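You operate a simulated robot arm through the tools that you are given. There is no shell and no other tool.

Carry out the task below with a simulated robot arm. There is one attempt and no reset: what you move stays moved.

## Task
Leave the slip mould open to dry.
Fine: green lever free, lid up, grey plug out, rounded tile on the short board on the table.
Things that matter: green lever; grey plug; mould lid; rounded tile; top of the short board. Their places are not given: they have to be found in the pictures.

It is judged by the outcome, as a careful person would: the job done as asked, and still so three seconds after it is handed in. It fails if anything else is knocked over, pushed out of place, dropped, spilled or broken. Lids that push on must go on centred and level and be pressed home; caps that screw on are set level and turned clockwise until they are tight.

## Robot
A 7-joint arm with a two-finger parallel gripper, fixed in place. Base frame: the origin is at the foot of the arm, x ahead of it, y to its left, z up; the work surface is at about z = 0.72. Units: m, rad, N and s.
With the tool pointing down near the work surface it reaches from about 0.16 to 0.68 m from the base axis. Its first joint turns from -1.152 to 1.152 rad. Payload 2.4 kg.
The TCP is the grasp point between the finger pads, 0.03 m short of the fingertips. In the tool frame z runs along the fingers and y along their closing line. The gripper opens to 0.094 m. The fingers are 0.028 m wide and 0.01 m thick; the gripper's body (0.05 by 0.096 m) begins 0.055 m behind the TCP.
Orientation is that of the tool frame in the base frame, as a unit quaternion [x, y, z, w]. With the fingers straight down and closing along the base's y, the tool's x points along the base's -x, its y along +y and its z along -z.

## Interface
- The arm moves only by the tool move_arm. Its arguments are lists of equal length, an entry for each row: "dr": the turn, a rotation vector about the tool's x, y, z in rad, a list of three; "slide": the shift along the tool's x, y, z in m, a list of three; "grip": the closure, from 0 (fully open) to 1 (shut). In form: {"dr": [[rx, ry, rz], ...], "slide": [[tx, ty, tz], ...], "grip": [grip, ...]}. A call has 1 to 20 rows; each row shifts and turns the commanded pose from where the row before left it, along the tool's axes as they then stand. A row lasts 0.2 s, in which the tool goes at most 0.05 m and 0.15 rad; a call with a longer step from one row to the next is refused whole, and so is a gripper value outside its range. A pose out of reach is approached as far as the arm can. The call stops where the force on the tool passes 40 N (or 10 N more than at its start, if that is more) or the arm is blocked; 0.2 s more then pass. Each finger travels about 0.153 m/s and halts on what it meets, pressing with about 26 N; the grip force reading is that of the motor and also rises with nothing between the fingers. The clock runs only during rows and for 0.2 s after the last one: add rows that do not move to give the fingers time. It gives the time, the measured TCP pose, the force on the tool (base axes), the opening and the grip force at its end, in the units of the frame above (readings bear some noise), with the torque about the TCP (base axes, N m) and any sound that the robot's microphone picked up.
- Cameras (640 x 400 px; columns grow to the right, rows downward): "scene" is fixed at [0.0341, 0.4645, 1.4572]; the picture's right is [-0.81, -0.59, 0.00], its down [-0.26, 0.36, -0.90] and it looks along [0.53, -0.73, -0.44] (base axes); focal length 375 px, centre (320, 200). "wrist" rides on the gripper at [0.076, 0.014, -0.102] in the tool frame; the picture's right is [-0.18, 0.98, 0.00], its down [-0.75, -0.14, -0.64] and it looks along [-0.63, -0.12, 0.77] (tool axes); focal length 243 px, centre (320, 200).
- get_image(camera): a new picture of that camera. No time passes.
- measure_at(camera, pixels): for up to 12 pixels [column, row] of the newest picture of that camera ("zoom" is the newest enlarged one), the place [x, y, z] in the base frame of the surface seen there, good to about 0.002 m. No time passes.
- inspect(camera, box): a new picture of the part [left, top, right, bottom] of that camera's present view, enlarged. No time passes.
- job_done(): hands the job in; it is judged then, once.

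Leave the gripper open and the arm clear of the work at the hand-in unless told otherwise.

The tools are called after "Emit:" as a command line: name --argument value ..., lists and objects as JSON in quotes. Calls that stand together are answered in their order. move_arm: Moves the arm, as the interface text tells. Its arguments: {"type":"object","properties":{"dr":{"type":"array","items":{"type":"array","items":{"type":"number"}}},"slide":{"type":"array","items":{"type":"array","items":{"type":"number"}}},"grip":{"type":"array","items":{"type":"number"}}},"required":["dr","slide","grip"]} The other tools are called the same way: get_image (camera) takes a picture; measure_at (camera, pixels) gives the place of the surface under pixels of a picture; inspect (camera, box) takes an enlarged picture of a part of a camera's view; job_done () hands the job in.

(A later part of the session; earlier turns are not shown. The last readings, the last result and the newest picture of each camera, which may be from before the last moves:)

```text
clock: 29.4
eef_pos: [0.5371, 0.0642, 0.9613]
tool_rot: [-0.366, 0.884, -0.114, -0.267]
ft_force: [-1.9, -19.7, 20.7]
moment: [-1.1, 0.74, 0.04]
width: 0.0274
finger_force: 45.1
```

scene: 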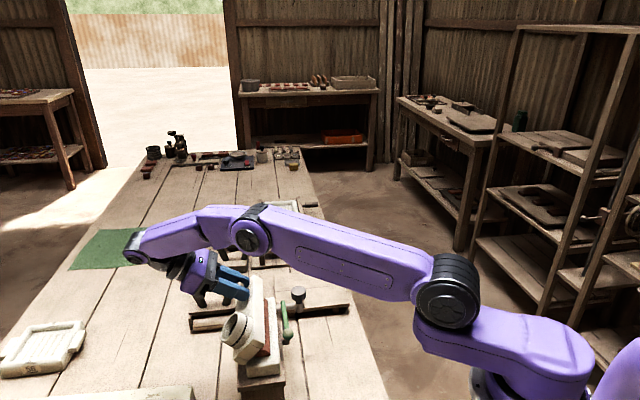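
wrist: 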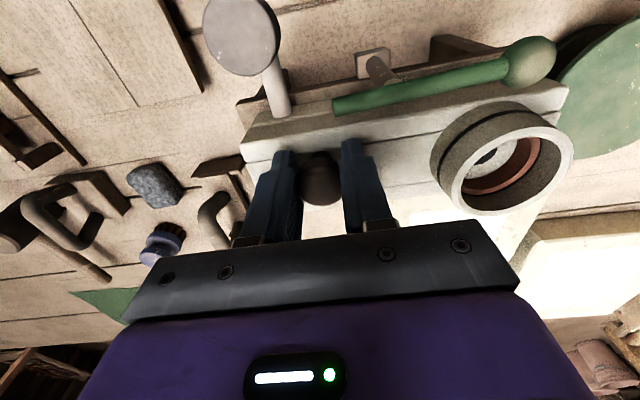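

The pose matches the planned arc. Next step, to about 55°.

Emit:
move_arm --dr '[[0, -0.0175, 0], [0, -0.0175, 0], [0, 0, 0]]' --slide '[[-0.005, 0, -0.0033], [-0.005, 0, -0.0033], [0, 0, 0]]' --grip '[1, 1, 1]'

Emit:
inspect --camera "scene" --box '[170, 220, 350, 385]'

```text
clock: 30.2
eef_pos: [0.5457, 0.0719, 0.9584]
tool_rot: [-0.368, 0.888, -0.106, -0.255]
ft_force: [-4.6, -21.2, 0.7]
moment: [-1.1, 0.86, 0.12]
width: 0.0272
finger_force: 44.6
```

```text
2.42 times, centred on (260, 302) of scene
```

zoom: 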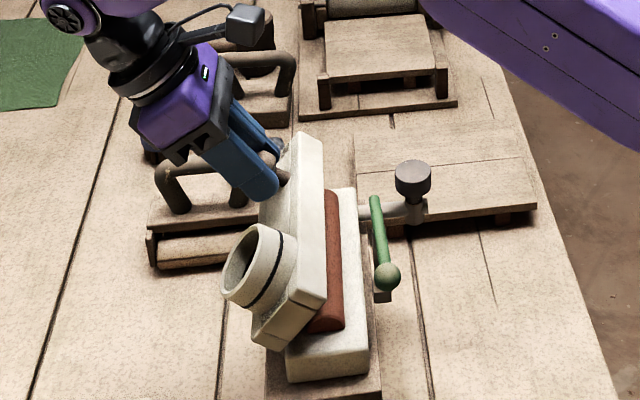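

Lid at about 55° and the terracotta tile shows inside. I continue to about 65° and then 75°.

Emit:
move_arm --dr '[[0, -0.0175, 0], [0, -0.0175, 0], [0, -0.035, 0], [0, -0.035, 0], [0, 0, 0]]' --slide '[[-0.0055, 0, -0.0024], [-0.0055, 0, -0.0024], [-0.0058, 0, -0.0004], [-0.0058, 0, -0.0004], [0, 0, 0]]' --grip '[1, 1, 1, 1, 1]'

Emit:
inspect --camera "scene" --box '[170, 220, 350, 385]'

```text
clock: 31.4
eef_pos: [0.5629, 0.0887, 0.9544]
tool_rot: [-0.373, 0.901, -0.088, -0.205]
ft_force: [3.0, -19.9, 13.7]
moment: [-1.29, 0.94, 0.24]
width: 0.0274
finger_force: 44.6
```

```text
2.42 times, centred on (260, 302) of scene
```

zoom: 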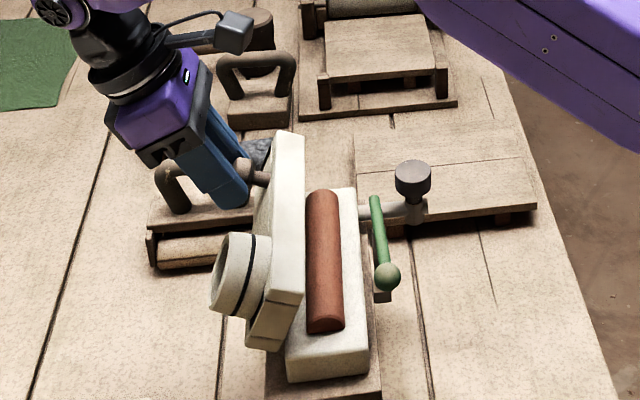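

Lid about 75°, tile fully visible. Continue to 85°.

Emit:
move_arm --dr '[[0, -0.035, 0], [0, -0.035, 0], [0, 0, 0]]' --slide '[[-0.0057, 0, 0.0011], [-0.0057, 0, 0.0011], [0, 0, 0]]' --grip '[1, 1, 1]'

Emit:
inspect --camera "scene" --box '[170, 220, 350, 385]'

```text
clock: 32.2
eef_pos: [0.5699, 0.0962, 0.946]
tool_rot: [-0.377, 0.907, -0.075, -0.172]
ft_force: [13.0, -13.5, 10.0]
moment: [-0.62, 0.24, 0.38]
width: 0.0261
finger_force: 45.4
```

```text
2.42 times, centred on (260, 302) of scene
```

zoom: 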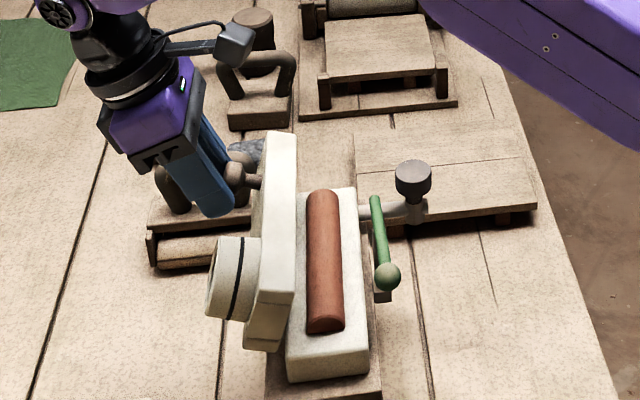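

The knob seems to sit near the edge of the finger pads now (width 0.026). I'll measure lid points and knob to check the true angle before going on.

Emit:
measure_at --camera "zoom" --pixels '[[290, 150], [280, 200], [292, 200], [265, 200], [285, 285], [262, 300], [236, 172], [245, 180], [258, 183], [275, 330], [250, 340], [235, 260]]'

Emit:
inspect --camera "scene" --box '[215, 255, 305, 315]'

Emit:
get_image --camera "wrist"

```text
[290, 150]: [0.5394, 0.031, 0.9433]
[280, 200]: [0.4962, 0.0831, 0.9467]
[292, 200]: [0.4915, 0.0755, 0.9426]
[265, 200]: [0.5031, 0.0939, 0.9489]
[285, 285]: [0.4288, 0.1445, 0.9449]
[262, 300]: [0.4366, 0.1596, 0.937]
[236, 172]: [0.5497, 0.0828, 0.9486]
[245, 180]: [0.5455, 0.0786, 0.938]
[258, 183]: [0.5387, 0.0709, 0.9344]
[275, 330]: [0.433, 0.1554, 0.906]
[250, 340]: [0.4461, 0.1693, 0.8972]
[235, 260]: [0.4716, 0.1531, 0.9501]
```

```text
6.67 times, centred on (260, 285) of scene
```

zoom: 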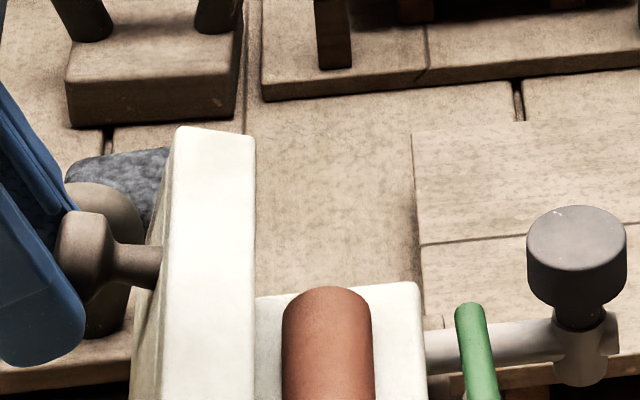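

```text
taken
```

wrist: 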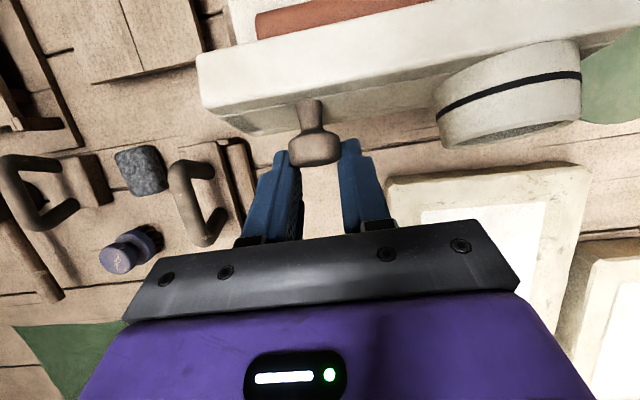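

The lid is at ~74°, past its balance point, but the knob is held only by the pad edges. I'll turn tool and lid together 6° more about the hinge (no relative motion), to make sure it leans open before I change the hold.

Emit:
move_arm --dr '[[0, 0.0525, 0], [0, 0.0525, 0], [0, 0, 0]]' --slide '[[-0.0045, 0, 0.0013], [-0.0045, 0, 0.0013], [0, 0, 0]]' --grip '[1, 1, 1]'

Emit:
inspect --camera "scene" --box '[200, 240, 320, 365]'

```text
clock: 33.0
eef_pos: [0.5756, 0.1032, 0.94]
tool_rot: [-0.373, 0.897, -0.093, -0.22]
ft_force: [23.7, -8.9, 3.9]
moment: [0.03, -0.43, 0.64]
width: 0.0262
finger_force: 45.2
```

```text
3.20 times, centred on (260, 302) of scene
```

zoom: 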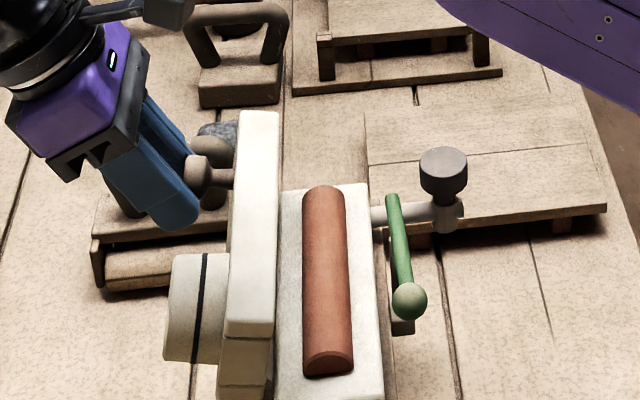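

Emit:
measure_at --camera "zoom" --pixels '[[241, 200], [275, 200], [258, 200], [235, 300], [268, 300], [220, 172], [205, 190], [180, 300], [325, 200], [325, 300], [328, 360], [360, 250]]'

Emit:
get_image --camera "wrist"

```text
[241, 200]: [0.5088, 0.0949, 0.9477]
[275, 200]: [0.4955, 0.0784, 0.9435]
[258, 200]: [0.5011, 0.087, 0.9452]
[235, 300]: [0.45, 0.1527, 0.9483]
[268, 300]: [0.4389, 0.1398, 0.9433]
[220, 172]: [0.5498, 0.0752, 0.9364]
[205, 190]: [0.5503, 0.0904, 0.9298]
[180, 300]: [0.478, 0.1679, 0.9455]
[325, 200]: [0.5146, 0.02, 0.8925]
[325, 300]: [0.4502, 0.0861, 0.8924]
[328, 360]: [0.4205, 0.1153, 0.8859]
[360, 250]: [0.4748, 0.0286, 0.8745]
```

```text
taken
```

wrist: 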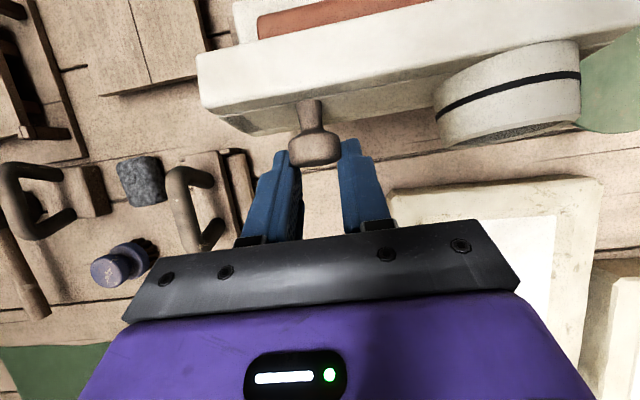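

The lid is at about 78°, leaning outward. Now I'll change the hold: ease the grip, then open to ~0.06 while shifting 12 mm toward the lid so the finger edges catch it at about 88°.

Emit:
move_arm --dr '[[0, 0, 0], [0, 0, 0], [0, 0, 0]]' --slide '[[0, 0, 0], [0.0106, 0, 0.0056], [0, 0, 0]]' --grip '[0.76, 0.36, 0.36]'

Emit:
inspect --camera "scene" --box '[200, 240, 320, 365]'

```text
clock: 33.8
eef_pos: [0.5654, 0.0952, 0.941]
tool_rot: [-0.372, 0.897, -0.092, -0.222]
ft_force: [0.1, 0.7, -0.1]
moment: [-0.02, -0.02, 0.0]
width: 0.06
finger_force: 0.0
```

```text
3.20 times, centred on (260, 302) of scene
```

zoom: 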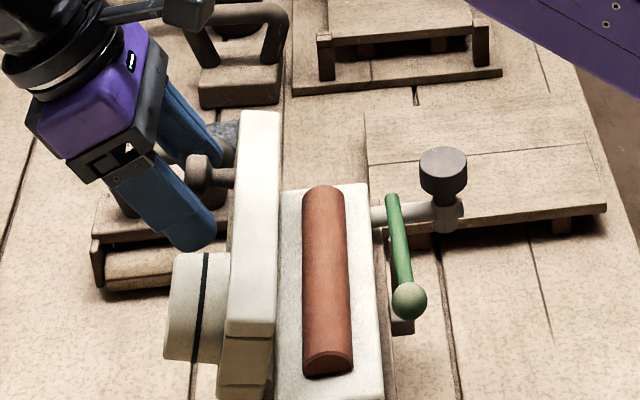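

The lid stays up by itself with no force on the tool. I'll measure its angle again.

Emit:
measure_at --camera "zoom" --pixels '[[241, 200], [277, 200], [238, 250], [274, 250], [234, 300], [268, 300], [258, 120], [203, 175], [225, 178], [245, 350], [230, 390], [265, 390]]'

Emit:
get_image --camera "wrist"

```text
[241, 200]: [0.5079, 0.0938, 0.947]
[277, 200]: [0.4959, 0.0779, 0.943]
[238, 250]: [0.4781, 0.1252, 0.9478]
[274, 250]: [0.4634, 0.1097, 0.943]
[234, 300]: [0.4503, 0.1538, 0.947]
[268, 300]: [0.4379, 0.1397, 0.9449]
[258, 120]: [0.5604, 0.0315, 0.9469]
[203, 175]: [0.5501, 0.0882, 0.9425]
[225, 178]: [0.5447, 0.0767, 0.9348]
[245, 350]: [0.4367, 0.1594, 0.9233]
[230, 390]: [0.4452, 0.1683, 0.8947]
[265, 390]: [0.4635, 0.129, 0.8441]
```

```text
taken
```

wrist: 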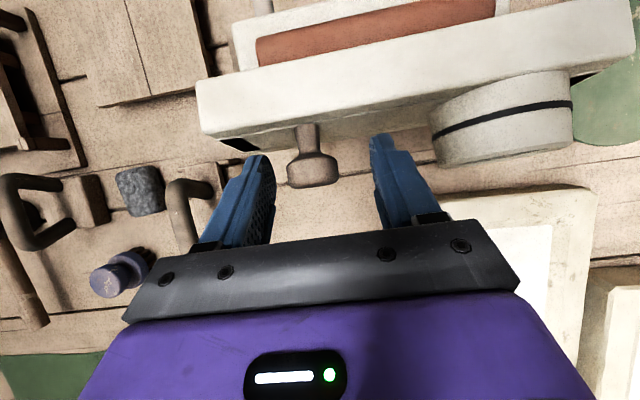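

The lid stands at about 78° unaided. To learn whether that is its stop, I'll re-grip the knob head more centrally (5 mm toward the lid) and give a small test pull outward.

Emit:
move_arm --dr '[[0, 0, 0], [0, 0, 0], [0, 0, 0]]' --slide '[[0.005, 0, 0], [0, 0, 0], [0, 0, 0]]' --grip '[0.36, 1, 1]'

```text
clock: 34.6
eef_pos: [0.5641, 0.0904, 0.943]
tool_rot: [-0.371, 0.897, -0.093, -0.221]
ft_force: [13.4, -7.6, -3.4]
moment: [0.15, -0.37, 0.11]
width: 0.0271
finger_force: 45.7
```

Emit:
move_arm --dr '[[0, 0.02, 0], [0, 0.02, 0], [0, 0, 0]]' --slide '[[-0.0015, 0, 0.0001], [-0.0015, 0, 0.0001], [0, 0, 0]]' --grip '[1, 1, 1]'

Emit:
inspect --camera "scene" --box '[200, 240, 320, 365]'

```text
clock: 35.4
eef_pos: [0.5658, 0.0913, 0.9412]
tool_rot: [-0.37, 0.892, -0.1, -0.239]
ft_force: [17.9, -8.8, -1.8]
moment: [0.18, -0.43, 0.02]
width: 0.0273
finger_force: 45.2
```

```text
3.20 times, centred on (260, 302) of scene
```

zoom: 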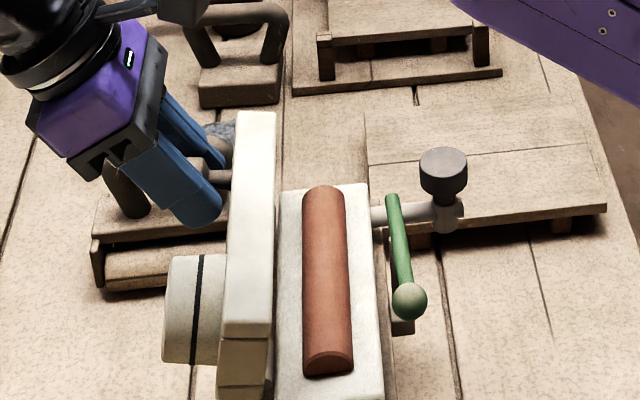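

Only ~2 N more, and the lid moved with me, so it's a friction hinge rather than a stop. I'll open it a little further, ~10°, keeping the tilt constant.

Emit:
move_arm --dr '[[0, 0, 0], [0, 0, 0], [0, 0, 0], [0, 0, 0]]' --slide '[[-0.005, 0, 0.0009], [-0.005, 0, 0.0009], [-0.005, 0, 0.0009], [0, 0, 0]]' --grip '[1, 1, 1, 1]'

Emit:
inspect --camera "scene" --box '[200, 240, 320, 365]'

```text
clock: 36.4
eef_pos: [0.5715, 0.0983, 0.9316]
tool_rot: [-0.369, 0.892, -0.102, -0.241]
ft_force: [2.7, -17.4, 13.5]
moment: [-1.01, 0.88, 0.1]
width: 0.0272
finger_force: 44.7
```

```text
3.20 times, centred on (260, 302) of scene
```

zoom: 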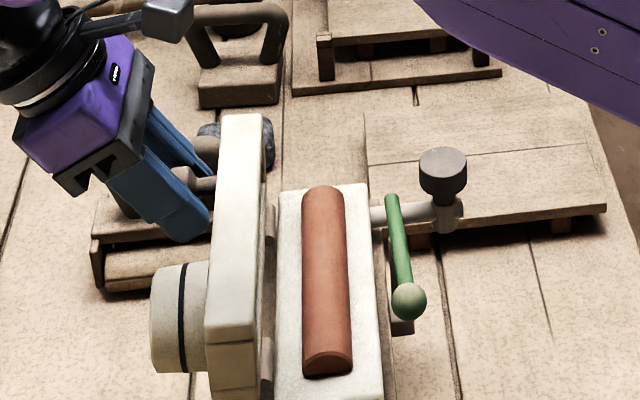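

The lid now looks about vertical. Measuring its angle.

Emit:
measure_at --camera "zoom" --pixels '[[220, 200], [260, 200], [214, 280], [252, 280], [230, 360], [262, 360], [268, 230], [272, 350], [205, 185], [165, 310], [325, 250], [340, 190]]'

```text
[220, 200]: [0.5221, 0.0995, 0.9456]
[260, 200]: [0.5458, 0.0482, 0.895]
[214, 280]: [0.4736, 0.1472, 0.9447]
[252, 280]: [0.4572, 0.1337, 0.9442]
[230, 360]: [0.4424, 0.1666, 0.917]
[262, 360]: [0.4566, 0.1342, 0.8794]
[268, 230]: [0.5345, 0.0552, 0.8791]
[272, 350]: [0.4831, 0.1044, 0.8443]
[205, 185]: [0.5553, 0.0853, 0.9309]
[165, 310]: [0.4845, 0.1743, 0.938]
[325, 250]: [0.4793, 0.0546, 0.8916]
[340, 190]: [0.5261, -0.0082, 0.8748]
```

The lid is at about 88°. I'll open the fingers and watch whether it stays.

Emit:
move_arm --dr '[[0, 0, 0], [0, 0, 0], [0, 0, 0], [0, 0, 0]]' --slide '[[0, 0, 0], [0, 0, 0], [0, 0, 0], [0, 0, 0]]' --grip '[0.36, 0.36, 0.36, 0.36]'

Emit:
inspect --camera "scene" --box '[200, 240, 320, 365]'

```text
clock: 37.4
eef_pos: [0.5726, 0.1007, 0.9302]
tool_rot: [-0.37, 0.892, -0.099, -0.24]
ft_force: [-1.0, -0.5, 0.0]
moment: [0.04, 0.03, -0.02]
width: 0.06
finger_force: 0.2
```

```text
3.20 times, centred on (260, 302) of scene
```

zoom: 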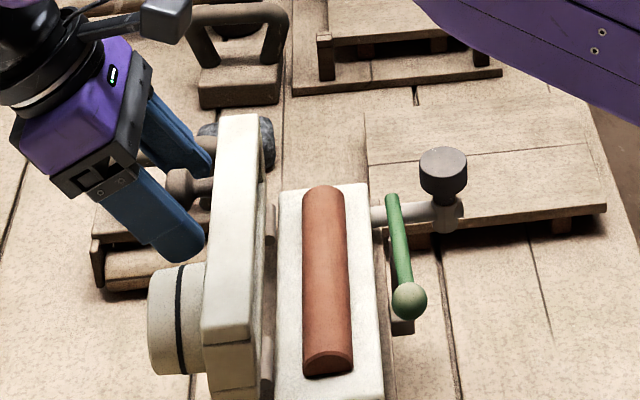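

Emit:
measure_at --camera "zoom" --pixels '[[211, 280], [249, 280], [215, 200], [250, 200], [258, 350], [228, 380]]'

Emit:
move_arm --dr '[[0, 0, 0], [0, 0, 0], [0, 0, 0], [0, 0, 0], [0, 0, 0]]' --slide '[[0, 0, 0], [0, 0, 0], [0, 0, 0], [0, 0, 0], [0, 0, 0]]' --grip '[0.36, 0.36, 0.36, 0.36, 0.36]'

Emit:
inspect --camera "scene" --box '[200, 240, 320, 365]'

```text
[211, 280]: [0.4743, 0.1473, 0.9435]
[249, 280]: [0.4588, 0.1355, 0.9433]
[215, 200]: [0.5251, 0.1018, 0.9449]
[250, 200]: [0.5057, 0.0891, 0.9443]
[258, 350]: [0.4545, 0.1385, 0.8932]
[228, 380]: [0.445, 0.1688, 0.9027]
```

```text
clock: 38.6
eef_pos: [0.5723, 0.0997, 0.9311]
tool_rot: [-0.37, 0.892, -0.1, -0.24]
ft_force: [0.3, 0.6, -0.1]
moment: [0.0, 0.0, 0.0]
width: 0.0603
finger_force: 0.0
```

```text
3.20 times, centred on (260, 302) of scene
```

zoom: 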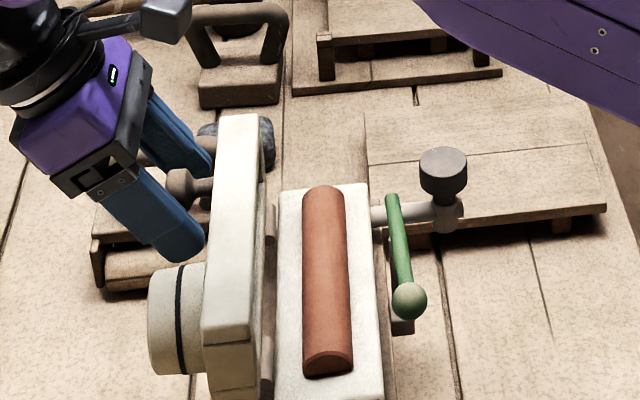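

The lid holds steady at 90°. I withdraw the open fingers straight up, leaving the knob untouched, then straighten the tool.

Emit:
move_arm --dr '[[0, 0, 0], [0, 0, 0], [0, 0, 0], [0, 0, 0], [0, -0.1314, 0], [0, -0.1314, 0], [0, -0.1314, 0], [0, -0.1314, 0], [0, 0, 0]]' --slide '[[0.0115, 0, -0.028], [0.02, 0, -0.0346], [0.02, 0, -0.0346], [0.02, 0, -0.0346], [0, 0, 0], [0, 0, 0], [0, 0, 0], [0, 0, 0], [0, 0, 0]]' --grip '[0.36, 0.36, 0.36, 0.36, 0.36, 0.36, 0.36, 0.36, 0.36]'

Emit:
get_image --camera "scene"

Emit:
get_image --camera "wrist"

```text
clock: 40.6
eef_pos: [0.5761, 0.1044, 1.081]
tool_rot: [-0.383, 0.924, 0.001, 0.001]
ft_force: [0.0, 0.6, 0.3]
moment: [-0.01, 0.0, 0.0]
width: 0.06
finger_force: 0.0
```

```text
taken
```

scene: 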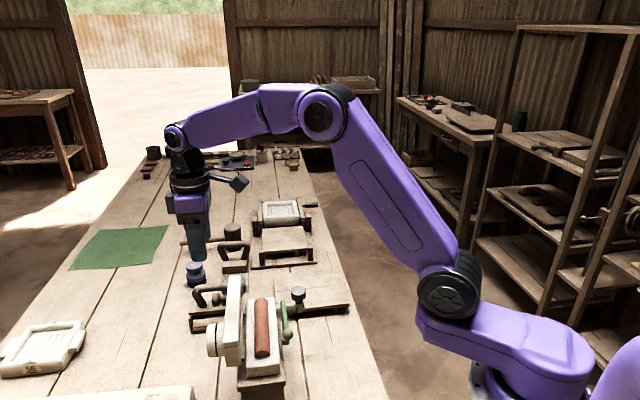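

```text
taken
```

wrist: 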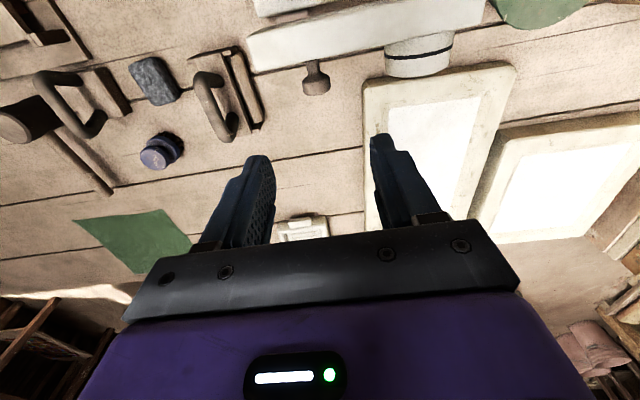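

The lid stands up on its own. Next the plug: I'll look at its surroundings and the short board in the scene view.

Emit:
inspect --camera "scene" --box '[230, 270, 400, 400]'

Emit:
measure_at --camera "zoom" --pixels '[[216, 45], [224, 98], [350, 105], [325, 65], [260, 75], [300, 150], [400, 250], [450, 350], [300, 300], [330, 95], [210, 100], [360, 60]]'

```text
3.08 times, centred on (315, 335) of scene
```

zoom: 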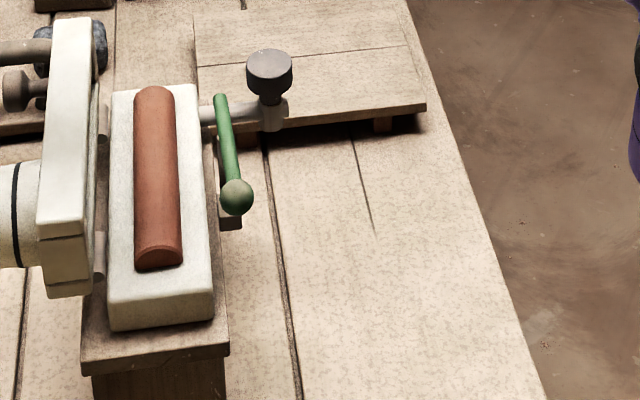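

```text
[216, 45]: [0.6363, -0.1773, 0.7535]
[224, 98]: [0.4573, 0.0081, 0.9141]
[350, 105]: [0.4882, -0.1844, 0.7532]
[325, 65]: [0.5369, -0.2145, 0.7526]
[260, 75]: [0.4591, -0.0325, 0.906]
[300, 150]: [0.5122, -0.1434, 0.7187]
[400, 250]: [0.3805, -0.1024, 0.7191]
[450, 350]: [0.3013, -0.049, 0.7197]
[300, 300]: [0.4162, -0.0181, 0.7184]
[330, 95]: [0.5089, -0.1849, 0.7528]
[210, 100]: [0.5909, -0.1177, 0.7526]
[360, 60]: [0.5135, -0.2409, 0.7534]
```

The short board's top is at z≈0.753, and there's clear table around (0.37,-0.09). I'll move over the plug and look at it from above.

Emit:
move_arm --dr '[[0, 0, 0], [0, 0, 0], [0, 0, 0], [0, 0, 0], [0, 0, 0], [0, 0, 0]]' --slide '[[0.0374, -0.0049, 0], [0.0374, -0.0049, 0], [0.0374, -0.0049, 0], [0.0374, -0.0049, 0], [0.0374, -0.0049, 0], [0, 0, 0]]' --grip '[0.36, 0.36, 0.36, 0.36, 0.36, 0.36]'

Emit:
get_image --camera "wrist"

Emit:
inspect --camera "wrist" --box '[260, 40, 420, 140]'

```text
clock: 42.0
eef_pos: [0.4614, -0.0484, 1.0811]
tool_rot: [-0.383, 0.924, 0.001, 0.001]
ft_force: [0.5, 0.4, -0.4]
moment: [0.0, 0.0, 0.0]
width: 0.0605
finger_force: 0.1
```

```text
taken
```

wrist: 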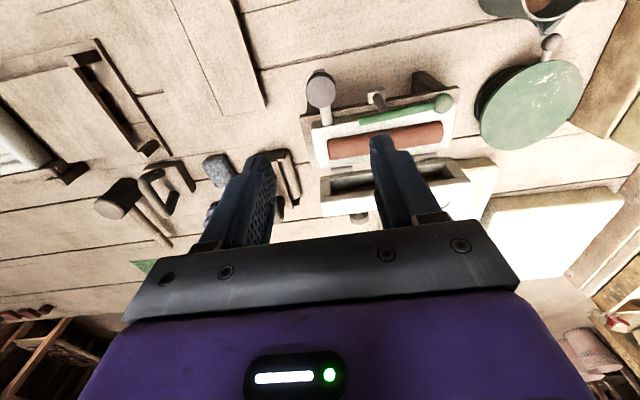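

```text
4.00 times, centred on (340, 90) of wrist
```

zoom: 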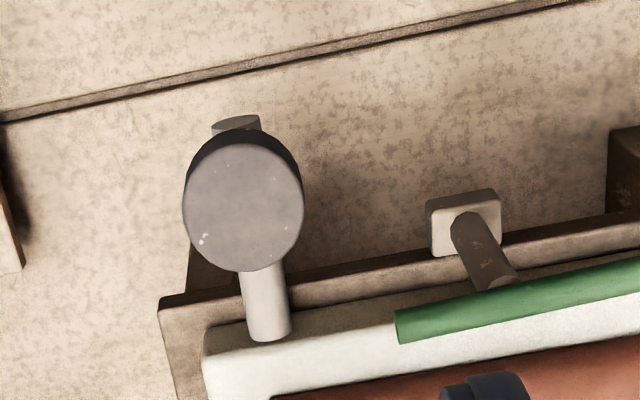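

Emit:
measure_at --camera "zoom" --pixels '[[243, 206], [188, 212], [298, 200], [241, 148], [247, 265], [265, 310], [236, 124], [400, 325], [460, 205], [485, 255]]'

```text
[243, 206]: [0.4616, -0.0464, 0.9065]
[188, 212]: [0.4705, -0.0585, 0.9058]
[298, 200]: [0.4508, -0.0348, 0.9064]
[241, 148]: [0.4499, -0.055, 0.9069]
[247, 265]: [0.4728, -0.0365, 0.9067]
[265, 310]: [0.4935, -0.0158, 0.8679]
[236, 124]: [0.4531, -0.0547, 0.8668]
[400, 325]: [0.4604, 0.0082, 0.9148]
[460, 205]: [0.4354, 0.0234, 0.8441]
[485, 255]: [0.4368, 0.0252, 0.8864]
```

The plug head's centre is (0.461,-0.046), radius ~16 mm, top z≈0.906. I align, descend to TCP z≈0.903 with fingers 60 mm open, then check.

Emit:
move_arm --dr '[[0, 0, 0], [0, 0, 0], [0, 0, 0], [0, 0, 0], [0, 0, 0], [0, 0, 0], [0, 0, 0]]' --slide '[[-0.0013, 0.0013, 0], [0, 0, 0.045], [0, 0, 0.045], [0, 0, 0.04], [0, 0, 0.033], [0, 0, 0.015], [0, 0, 0]]' --grip '[0.36, 0.36, 0.36, 0.36, 0.36, 0.36, 0.36]'

Emit:
get_image --camera "wrist"

Emit:
inspect --camera "scene" --box '[230, 240, 358, 355]'

```text
clock: 43.6
eef_pos: [0.46, -0.0414, 0.9015]
tool_rot: [-0.383, 0.924, 0.0, 0.001]
ft_force: [0.6, 0.0, -0.4]
moment: [-0.01, 0.0, 0.03]
width: 0.0605
finger_force: 0.0
```

```text
taken
```

wrist: 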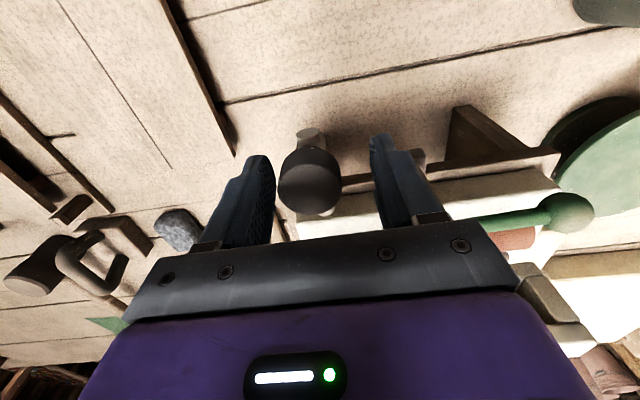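

```text
3.48 times, centred on (294, 298) of scene
```

zoom: 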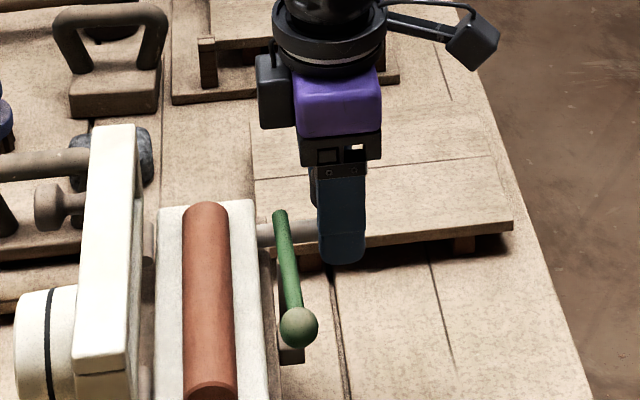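

The plug sits toward the left finger (head centre at column ~309 versus 322 mid-gap), so I shift 5 mm that way and re-look before closing.

Emit:
move_arm --dr '[[0, 0, 0], [0, 0, 0]]' --slide '[[0, -0.005, 0], [0, 0, 0]]' --grip '[0.36, 0.36]'

Emit:
inspect --camera "wrist" --box '[220, 100, 440, 240]'

```text
clock: 44.2
eef_pos: [0.4646, -0.0457, 0.9037]
tool_rot: [-0.383, 0.924, 0.001, 0.0]
ft_force: [-0.1, 0.9, 0.0]
moment: [0.02, 0.0, 0.01]
width: 0.06
finger_force: 0.1
```

```text
2.86 times, centred on (330, 170) of wrist
```

zoom: 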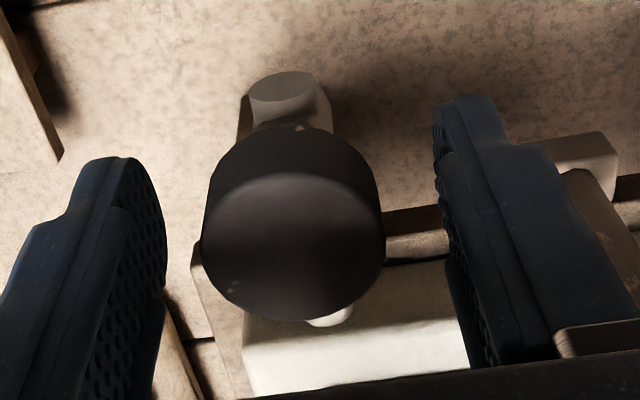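

Closer: head centre at zoom column 293 against mid-gap ~307. I shift 2 mm more and close.

Emit:
move_arm --dr '[[0, 0, 0], [0, 0, 0], [0, 0, 0], [0, 0, 0]]' --slide '[[0, -0.002, 0], [0, 0, 0], [0, 0, 0], [0, 0, 0]]' --grip '[0.5, 1, 1, 1]'

Emit:
inspect --camera "scene" --box '[230, 240, 358, 355]'

```text
clock: 45.2
eef_pos: [0.4651, -0.0443, 0.9022]
tool_rot: [-0.384, 0.923, 0.001, 0.0]
ft_force: [-16.9, 19.5, 2.5]
moment: [-0.06, -0.03, -0.02]
width: 0.0328
finger_force: 45.5
```

```text
3.48 times, centred on (294, 298) of scene
```

zoom: 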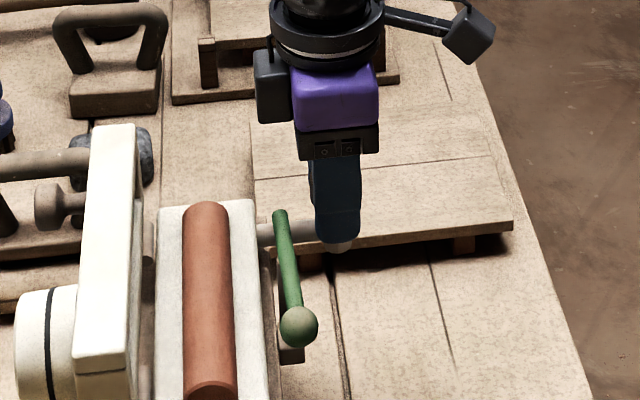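

Gripped at 33 mm. A 26 N side force along the closing line tells me to relax 1.5 mm the other way; then I pull gently upward.

Emit:
move_arm --dr '[[0, 0, 0], [0, 0, 0], [0, 0, 0]]' --slide '[[0, 0.0015, 0], [0, 0, -0.002], [0, 0, 0]]' --grip '[1, 1, 1]'

```text
clock: 46.0
eef_pos: [0.4644, -0.0451, 0.9048]
tool_rot: [-0.384, 0.923, 0.001, 0.0]
ft_force: [-13.8, 26.0, -1.1]
moment: [0.04, -0.13, -0.11]
width: 0.0328
finger_force: 45.4
```

The plug rises easily (vertical force ~1 N). I continue lifting: 4 cm in small steps.

Emit:
move_arm --dr '[[0, 0, 0], [0, 0, 0], [0, 0, 0], [0, 0, 0], [0, 0, 0]]' --slide '[[0, 0, -0.006], [0, 0, -0.01], [0, 0, -0.012], [0, 0, -0.012], [0, 0, 0]]' --grip '[1, 1, 1, 1, 1]'

Emit:
inspect --camera "scene" --box '[230, 240, 358, 355]'

```text
clock: 46.8
eef_pos: [0.4638, -0.0455, 0.925]
tool_rot: [-0.385, 0.923, 0.001, 0.0]
ft_force: [0.7, 1.8, -4.0]
moment: [-0.16, -0.21, -0.04]
width: 0.0329
finger_force: 44.8
stopped in row 3: the force on the tool passed its limit at 67 N (the readings are from after the stop); the commanded pose is now the measured one
```

```text
3.48 times, centred on (294, 298) of scene
```

zoom: 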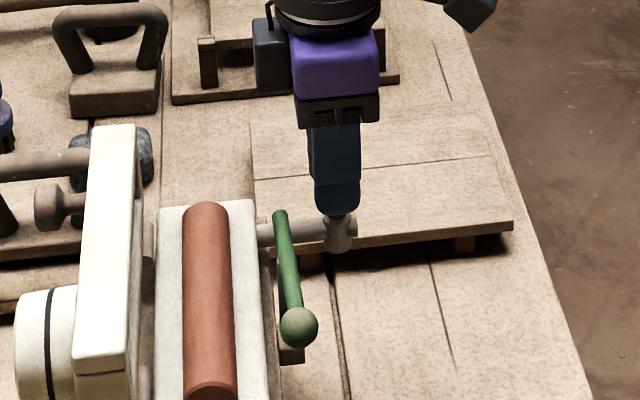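

It stopped at a sharp 67 N after rising ~20 mm. I'll zoom in to see whether the plug is at its end of travel or jammed.

Emit:
inspect --camera "scene" --box '[280, 270, 330, 320]'

Emit:
get_image --camera "wrist"

Emit:
inspect --camera "wrist" --box '[240, 100, 400, 220]'

```text
8.00 times, centred on (305, 295) of scene
```

zoom: 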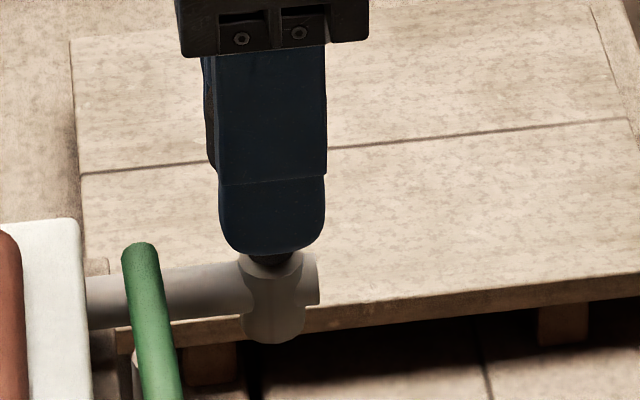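

```text
taken
```

wrist: 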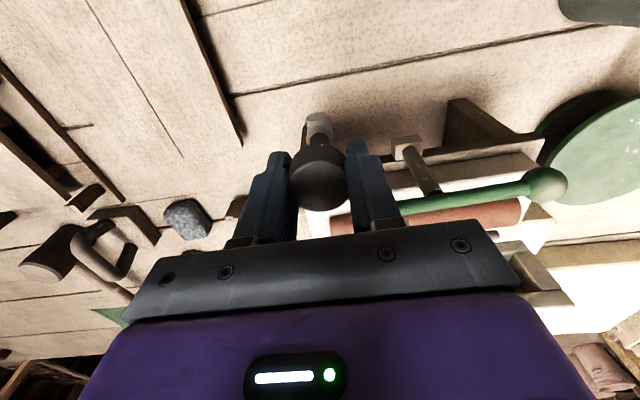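

```text
3.33 times, centred on (320, 160) of wrist
```

zoom: 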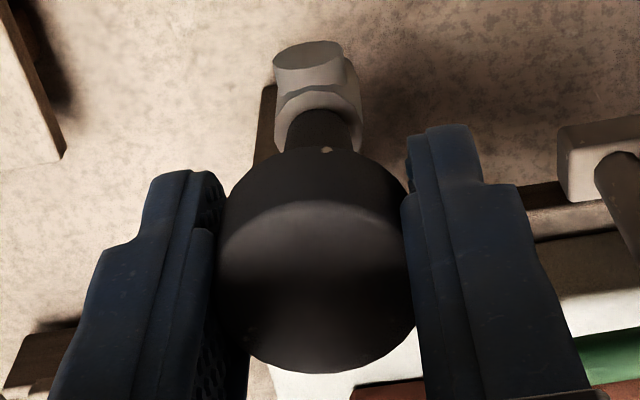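

The dark stem is visible above the pipe, so the plug has risen partway. I'll pull slowly, 1 mm at a time, and watch the force.

Emit:
move_arm --dr '[[0, 0, 0], [0, 0, 0], [0, 0, 0]]' --slide '[[0, 0, -0.001], [0, 0, -0.001], [0, 0, 0]]' --grip '[1, 1, 1]'

```text
clock: 47.5
eef_pos: [0.4641, -0.0454, 0.9254]
tool_rot: [-0.385, 0.923, 0.001, 0.0]
ft_force: [7.6, 5.2, -21.9]
moment: [-0.08, -0.34, 0.16]
width: 0.0327
finger_force: 44.9
```

Emit:
measure_at --camera "zoom" --pixels '[[320, 300], [320, 220], [320, 170], [318, 130], [310, 100], [308, 60]]'

Emit:
inspect --camera "scene" --box '[290, 290, 325, 320]'

Emit:
measure_at --camera "zoom" --pixels '[[320, 150], [320, 200], [320, 230], [320, 300], [320, 100]]'

```text
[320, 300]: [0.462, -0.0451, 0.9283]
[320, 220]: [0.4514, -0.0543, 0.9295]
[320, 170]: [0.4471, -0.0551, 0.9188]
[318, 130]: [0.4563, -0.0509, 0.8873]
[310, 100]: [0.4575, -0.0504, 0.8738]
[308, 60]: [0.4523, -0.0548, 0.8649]
```

```text
13.33 times, centred on (308, 305) of scene
```

zoom: 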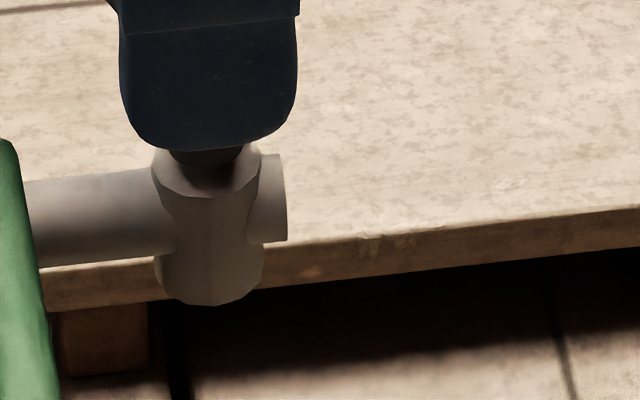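

```text
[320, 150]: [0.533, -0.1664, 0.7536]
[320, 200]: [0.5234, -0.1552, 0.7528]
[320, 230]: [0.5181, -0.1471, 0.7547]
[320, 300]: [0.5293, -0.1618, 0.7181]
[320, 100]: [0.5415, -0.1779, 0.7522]
```

The head top has risen from 0.9065 to 0.929 (22 mm) and then met a hard stop. I try a slightly firmer pull with a small twist to tell a jam from an end stop.

Emit:
move_arm --dr '[[0, 0, 0.05], [0, 0, -0.1], [0, 0, 0.05], [0, 0, 0]]' --slide '[[0, 0, 0], [0, 0, -0.0005], [0, 0, -0.0005], [0, 0, 0]]' --grip '[1, 1, 1, 1]'

Emit:
get_image --camera "wrist"

Emit:
measure_at --camera "wrist" --pixels '[[318, 190], [318, 180], [318, 200]]'

```text
clock: 48.5
eef_pos: [0.462, -0.0458, 0.928]
tool_rot: [-0.386, 0.923, 0.002, -0.001]
ft_force: [0.7, 0.5, -22.2]
moment: [-0.34, -0.25, 0.73]
width: 0.0329
finger_force: 45.3
```

```text
taken
```

wrist: 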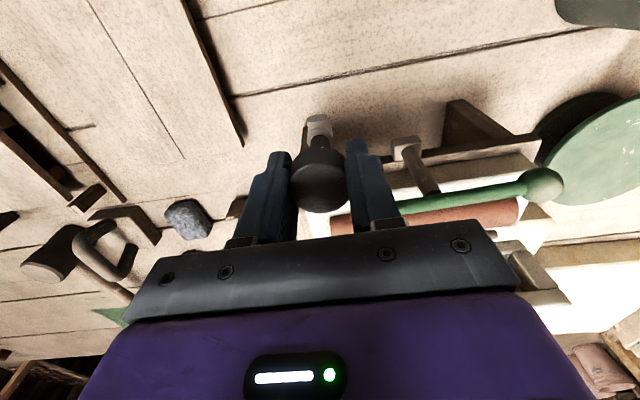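

```text
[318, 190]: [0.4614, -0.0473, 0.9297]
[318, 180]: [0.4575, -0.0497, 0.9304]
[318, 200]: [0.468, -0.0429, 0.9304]
```

The plug won't turn and won't go past this height: it behaves as a captive pull-plug at its end stop. I'll ease off the pull, release it and check that it stays up.

Emit:
move_arm --dr '[[0, 0, 0], [0, 0, 0], [0, 0, 0], [0, 0, 0]]' --slide '[[0, 0, 0.0012], [0, 0, 0], [0, 0, 0], [0, 0, 0]]' --grip '[1, 0.5, 0.36, 0.36]'

Emit:
get_image --camera "wrist"

Emit:
measure_at --camera "wrist" --pixels '[[318, 190], [318, 180], [318, 200]]'

Emit:
inspect --camera "scene" --box '[280, 270, 330, 320]'

```text
clock: 49.5
eef_pos: [0.4637, -0.0452, 0.9282]
tool_rot: [-0.384, 0.923, 0.001, 0.0]
ft_force: [-0.4, -1.0, -0.1]
moment: [0.0, -0.01, 0.04]
width: 0.06
finger_force: 0.1
```

```text
taken
```

wrist: 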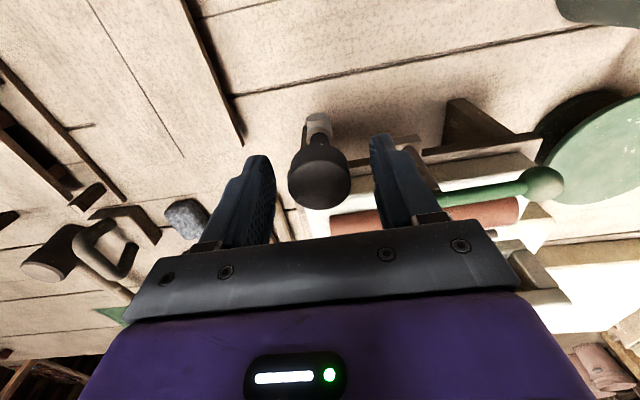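

```text
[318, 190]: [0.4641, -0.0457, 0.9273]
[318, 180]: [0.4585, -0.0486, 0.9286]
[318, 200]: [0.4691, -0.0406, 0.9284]
```

```text
8.00 times, centred on (305, 295) of scene
```

zoom: 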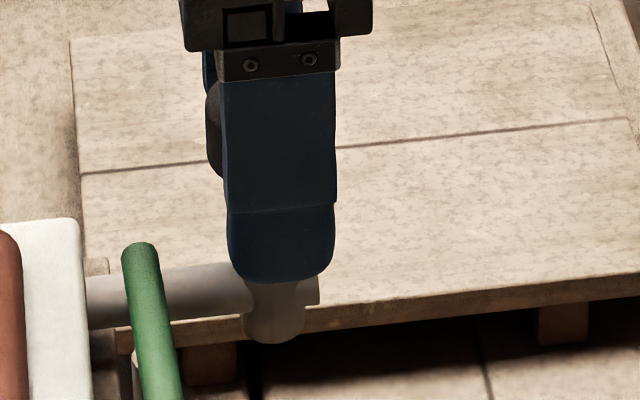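

The plug stays raised (head top still ~0.928) with the gripper open and no force. I lift straight off it.

Emit:
move_arm --dr '[[0, 0, 0], [0, 0, 0], [0, 0, 0], [0, 0, 0], [0, 0, 0]]' --slide '[[0, 0, -0.03], [0, 0, -0.045], [0, 0, -0.045], [0, 0, -0.03], [0, 0, 0]]' --grip '[0.36, 0.36, 0.36, 0.36, 0.36]'

Emit:
get_image --camera "wrist"

Emit:
inspect --camera "wrist" --box '[280, 50, 460, 170]'

Emit:
inspect --camera "scene" --box '[280, 270, 330, 320]'

```text
clock: 50.8
eef_pos: [0.4628, -0.0423, 1.076]
tool_rot: [-0.384, 0.923, 0.001, 0.0]
ft_force: [0.0, -0.4, -0.7]
moment: [0.02, 0.01, 0.01]
width: 0.0603
finger_force: 0.1
```

```text
taken
```

wrist: 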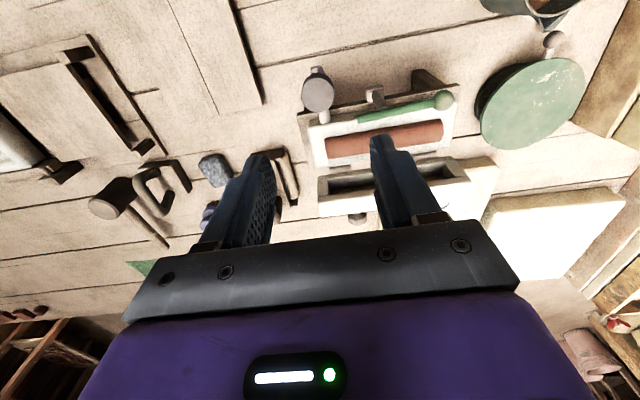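

```text
3.33 times, centred on (370, 110) of wrist
```

zoom: 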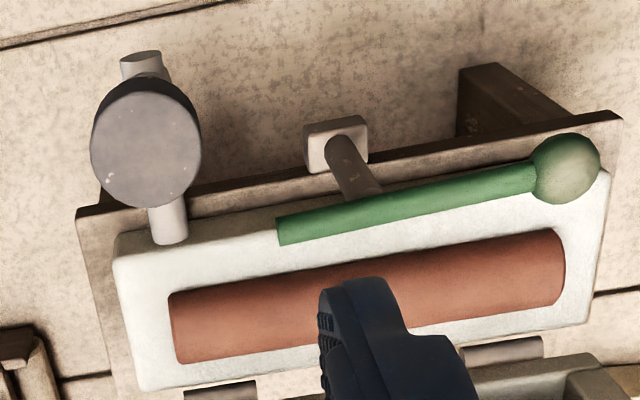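

```text
8.00 times, centred on (305, 295) of scene
```

zoom: 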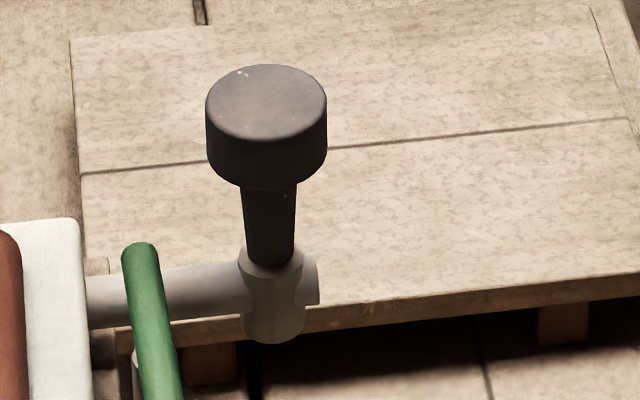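

The plug stands raised with its stem showing. I measure its head height and the tile's geometry.

Emit:
measure_at --camera "zoom" --pixels '[[267, 100], [267, 170], [267, 220], [275, 250]]'

Emit:
measure_at --camera "wrist" --pixels '[[318, 90], [330, 145], [345, 145], [365, 141], [335, 133], [335, 155], [425, 132], [440, 130], [410, 135], [430, 122], [430, 142], [312, 130]]'

Emit:
inspect --camera "scene" --box '[225, 285, 325, 375]'

```text
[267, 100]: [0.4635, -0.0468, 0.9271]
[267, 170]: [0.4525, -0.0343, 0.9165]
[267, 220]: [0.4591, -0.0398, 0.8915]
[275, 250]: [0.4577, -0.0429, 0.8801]
```

```text
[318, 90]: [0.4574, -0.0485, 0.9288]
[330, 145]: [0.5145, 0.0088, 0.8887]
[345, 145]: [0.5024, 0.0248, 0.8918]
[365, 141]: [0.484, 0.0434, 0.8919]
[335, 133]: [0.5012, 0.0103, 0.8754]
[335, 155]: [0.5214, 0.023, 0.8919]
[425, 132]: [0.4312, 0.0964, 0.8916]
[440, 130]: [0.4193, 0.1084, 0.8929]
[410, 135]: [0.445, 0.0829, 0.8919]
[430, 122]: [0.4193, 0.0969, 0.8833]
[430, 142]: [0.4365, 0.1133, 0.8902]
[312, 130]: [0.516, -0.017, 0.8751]
```

```text
4.44 times, centred on (275, 330) of scene
```

zoom: 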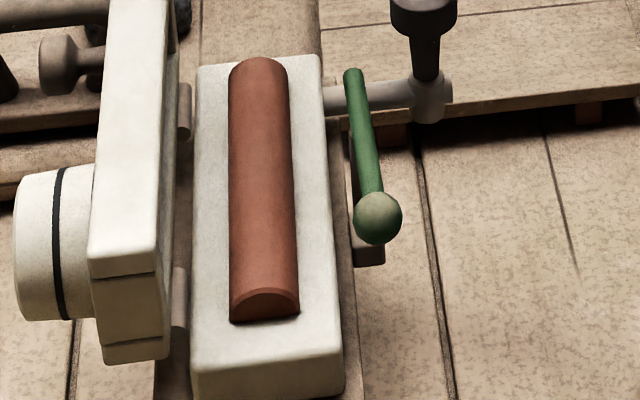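

Emit:
measure_at --camera "zoom" --pixels '[[260, 65], [265, 288], [265, 308], [233, 316], [297, 310], [227, 190], [300, 190], [262, 190], [225, 320], [303, 312], [235, 190], [288, 190]]'

Emit:
inspect --camera "scene" --box '[262, 335, 302, 365]'

```text
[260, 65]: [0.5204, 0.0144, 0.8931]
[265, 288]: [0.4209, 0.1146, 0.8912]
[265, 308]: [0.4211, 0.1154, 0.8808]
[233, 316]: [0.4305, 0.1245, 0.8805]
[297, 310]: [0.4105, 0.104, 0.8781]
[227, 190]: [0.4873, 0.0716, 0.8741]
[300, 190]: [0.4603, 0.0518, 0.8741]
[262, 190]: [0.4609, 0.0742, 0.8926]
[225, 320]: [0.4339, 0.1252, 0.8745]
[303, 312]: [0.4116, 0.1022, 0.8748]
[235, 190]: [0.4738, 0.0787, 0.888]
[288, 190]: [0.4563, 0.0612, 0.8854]
```

```text
13.33 times, centred on (282, 350) of scene
```

zoom: 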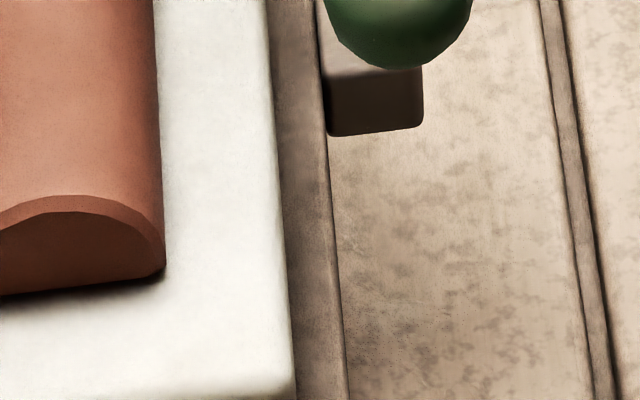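

The tile is a half-round bar: centre about (0.470,0.065), running along the mould, ~31 mm wide, ~142 mm long, z 0.8745–0.8925. Before grasping, I look at the short board where it will go.

Emit:
inspect --camera "scene" --box '[270, 240, 370, 330]'

Emit:
inspect --camera "wrist" --box '[80, 0, 300, 160]'

```text
4.44 times, centred on (320, 285) of scene
```

zoom: 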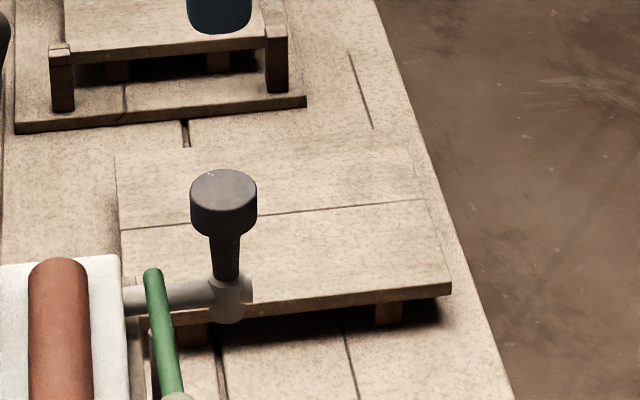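

```text
2.50 times, centred on (190, 80) of wrist
```

zoom: 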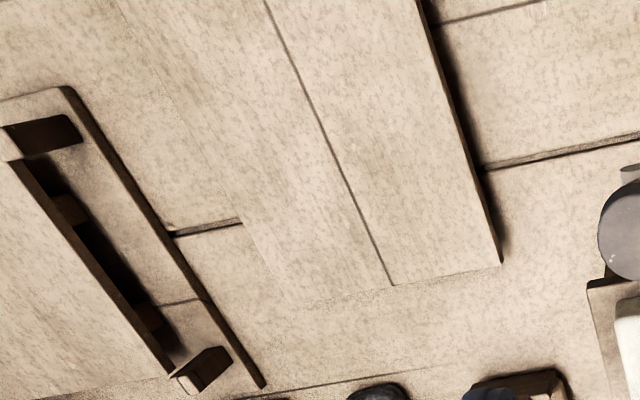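

Emit:
measure_at --camera "zoom" --pixels '[[495, 260], [430, 40], [395, 280], [330, 295], [250, 240], [180, 110], [270, 5], [330, 150], [420, 150], [350, 270]]'

Emit:
inspect --camera "scene" --box '[270, 240, 370, 330]'

Emit:
measure_at --camera "zoom" --pixels '[[446, 280], [440, 260], [420, 180], [408, 145], [405, 135], [120, 160], [120, 200], [122, 270], [300, 300], [350, 150], [200, 155], [430, 150]]'

```text
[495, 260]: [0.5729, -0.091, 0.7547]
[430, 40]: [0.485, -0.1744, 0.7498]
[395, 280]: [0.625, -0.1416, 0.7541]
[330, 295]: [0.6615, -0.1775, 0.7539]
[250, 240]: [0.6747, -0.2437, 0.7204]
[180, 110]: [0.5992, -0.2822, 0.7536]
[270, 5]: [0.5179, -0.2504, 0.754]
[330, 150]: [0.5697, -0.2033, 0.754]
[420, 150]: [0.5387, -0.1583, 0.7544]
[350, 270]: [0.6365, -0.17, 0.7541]
```

```text
4.44 times, centred on (320, 285) of scene
```

zoom: 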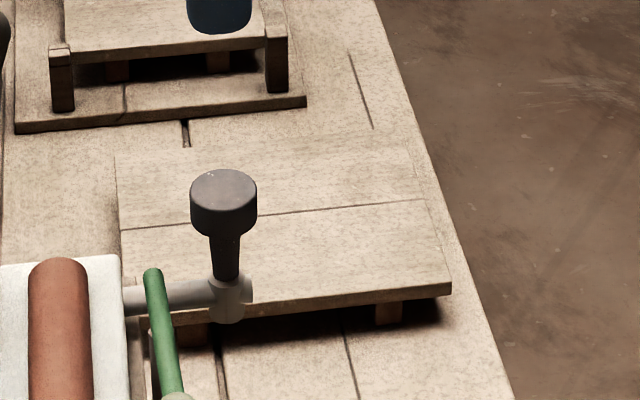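

```text
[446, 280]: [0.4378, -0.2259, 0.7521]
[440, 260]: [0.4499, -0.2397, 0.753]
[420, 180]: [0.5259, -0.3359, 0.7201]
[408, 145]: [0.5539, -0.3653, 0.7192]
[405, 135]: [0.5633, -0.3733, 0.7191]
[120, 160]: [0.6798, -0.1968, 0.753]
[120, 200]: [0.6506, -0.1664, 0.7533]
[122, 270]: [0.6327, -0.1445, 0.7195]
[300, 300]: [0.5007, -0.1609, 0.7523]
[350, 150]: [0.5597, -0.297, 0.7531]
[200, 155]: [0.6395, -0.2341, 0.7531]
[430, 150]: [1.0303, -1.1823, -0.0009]
```

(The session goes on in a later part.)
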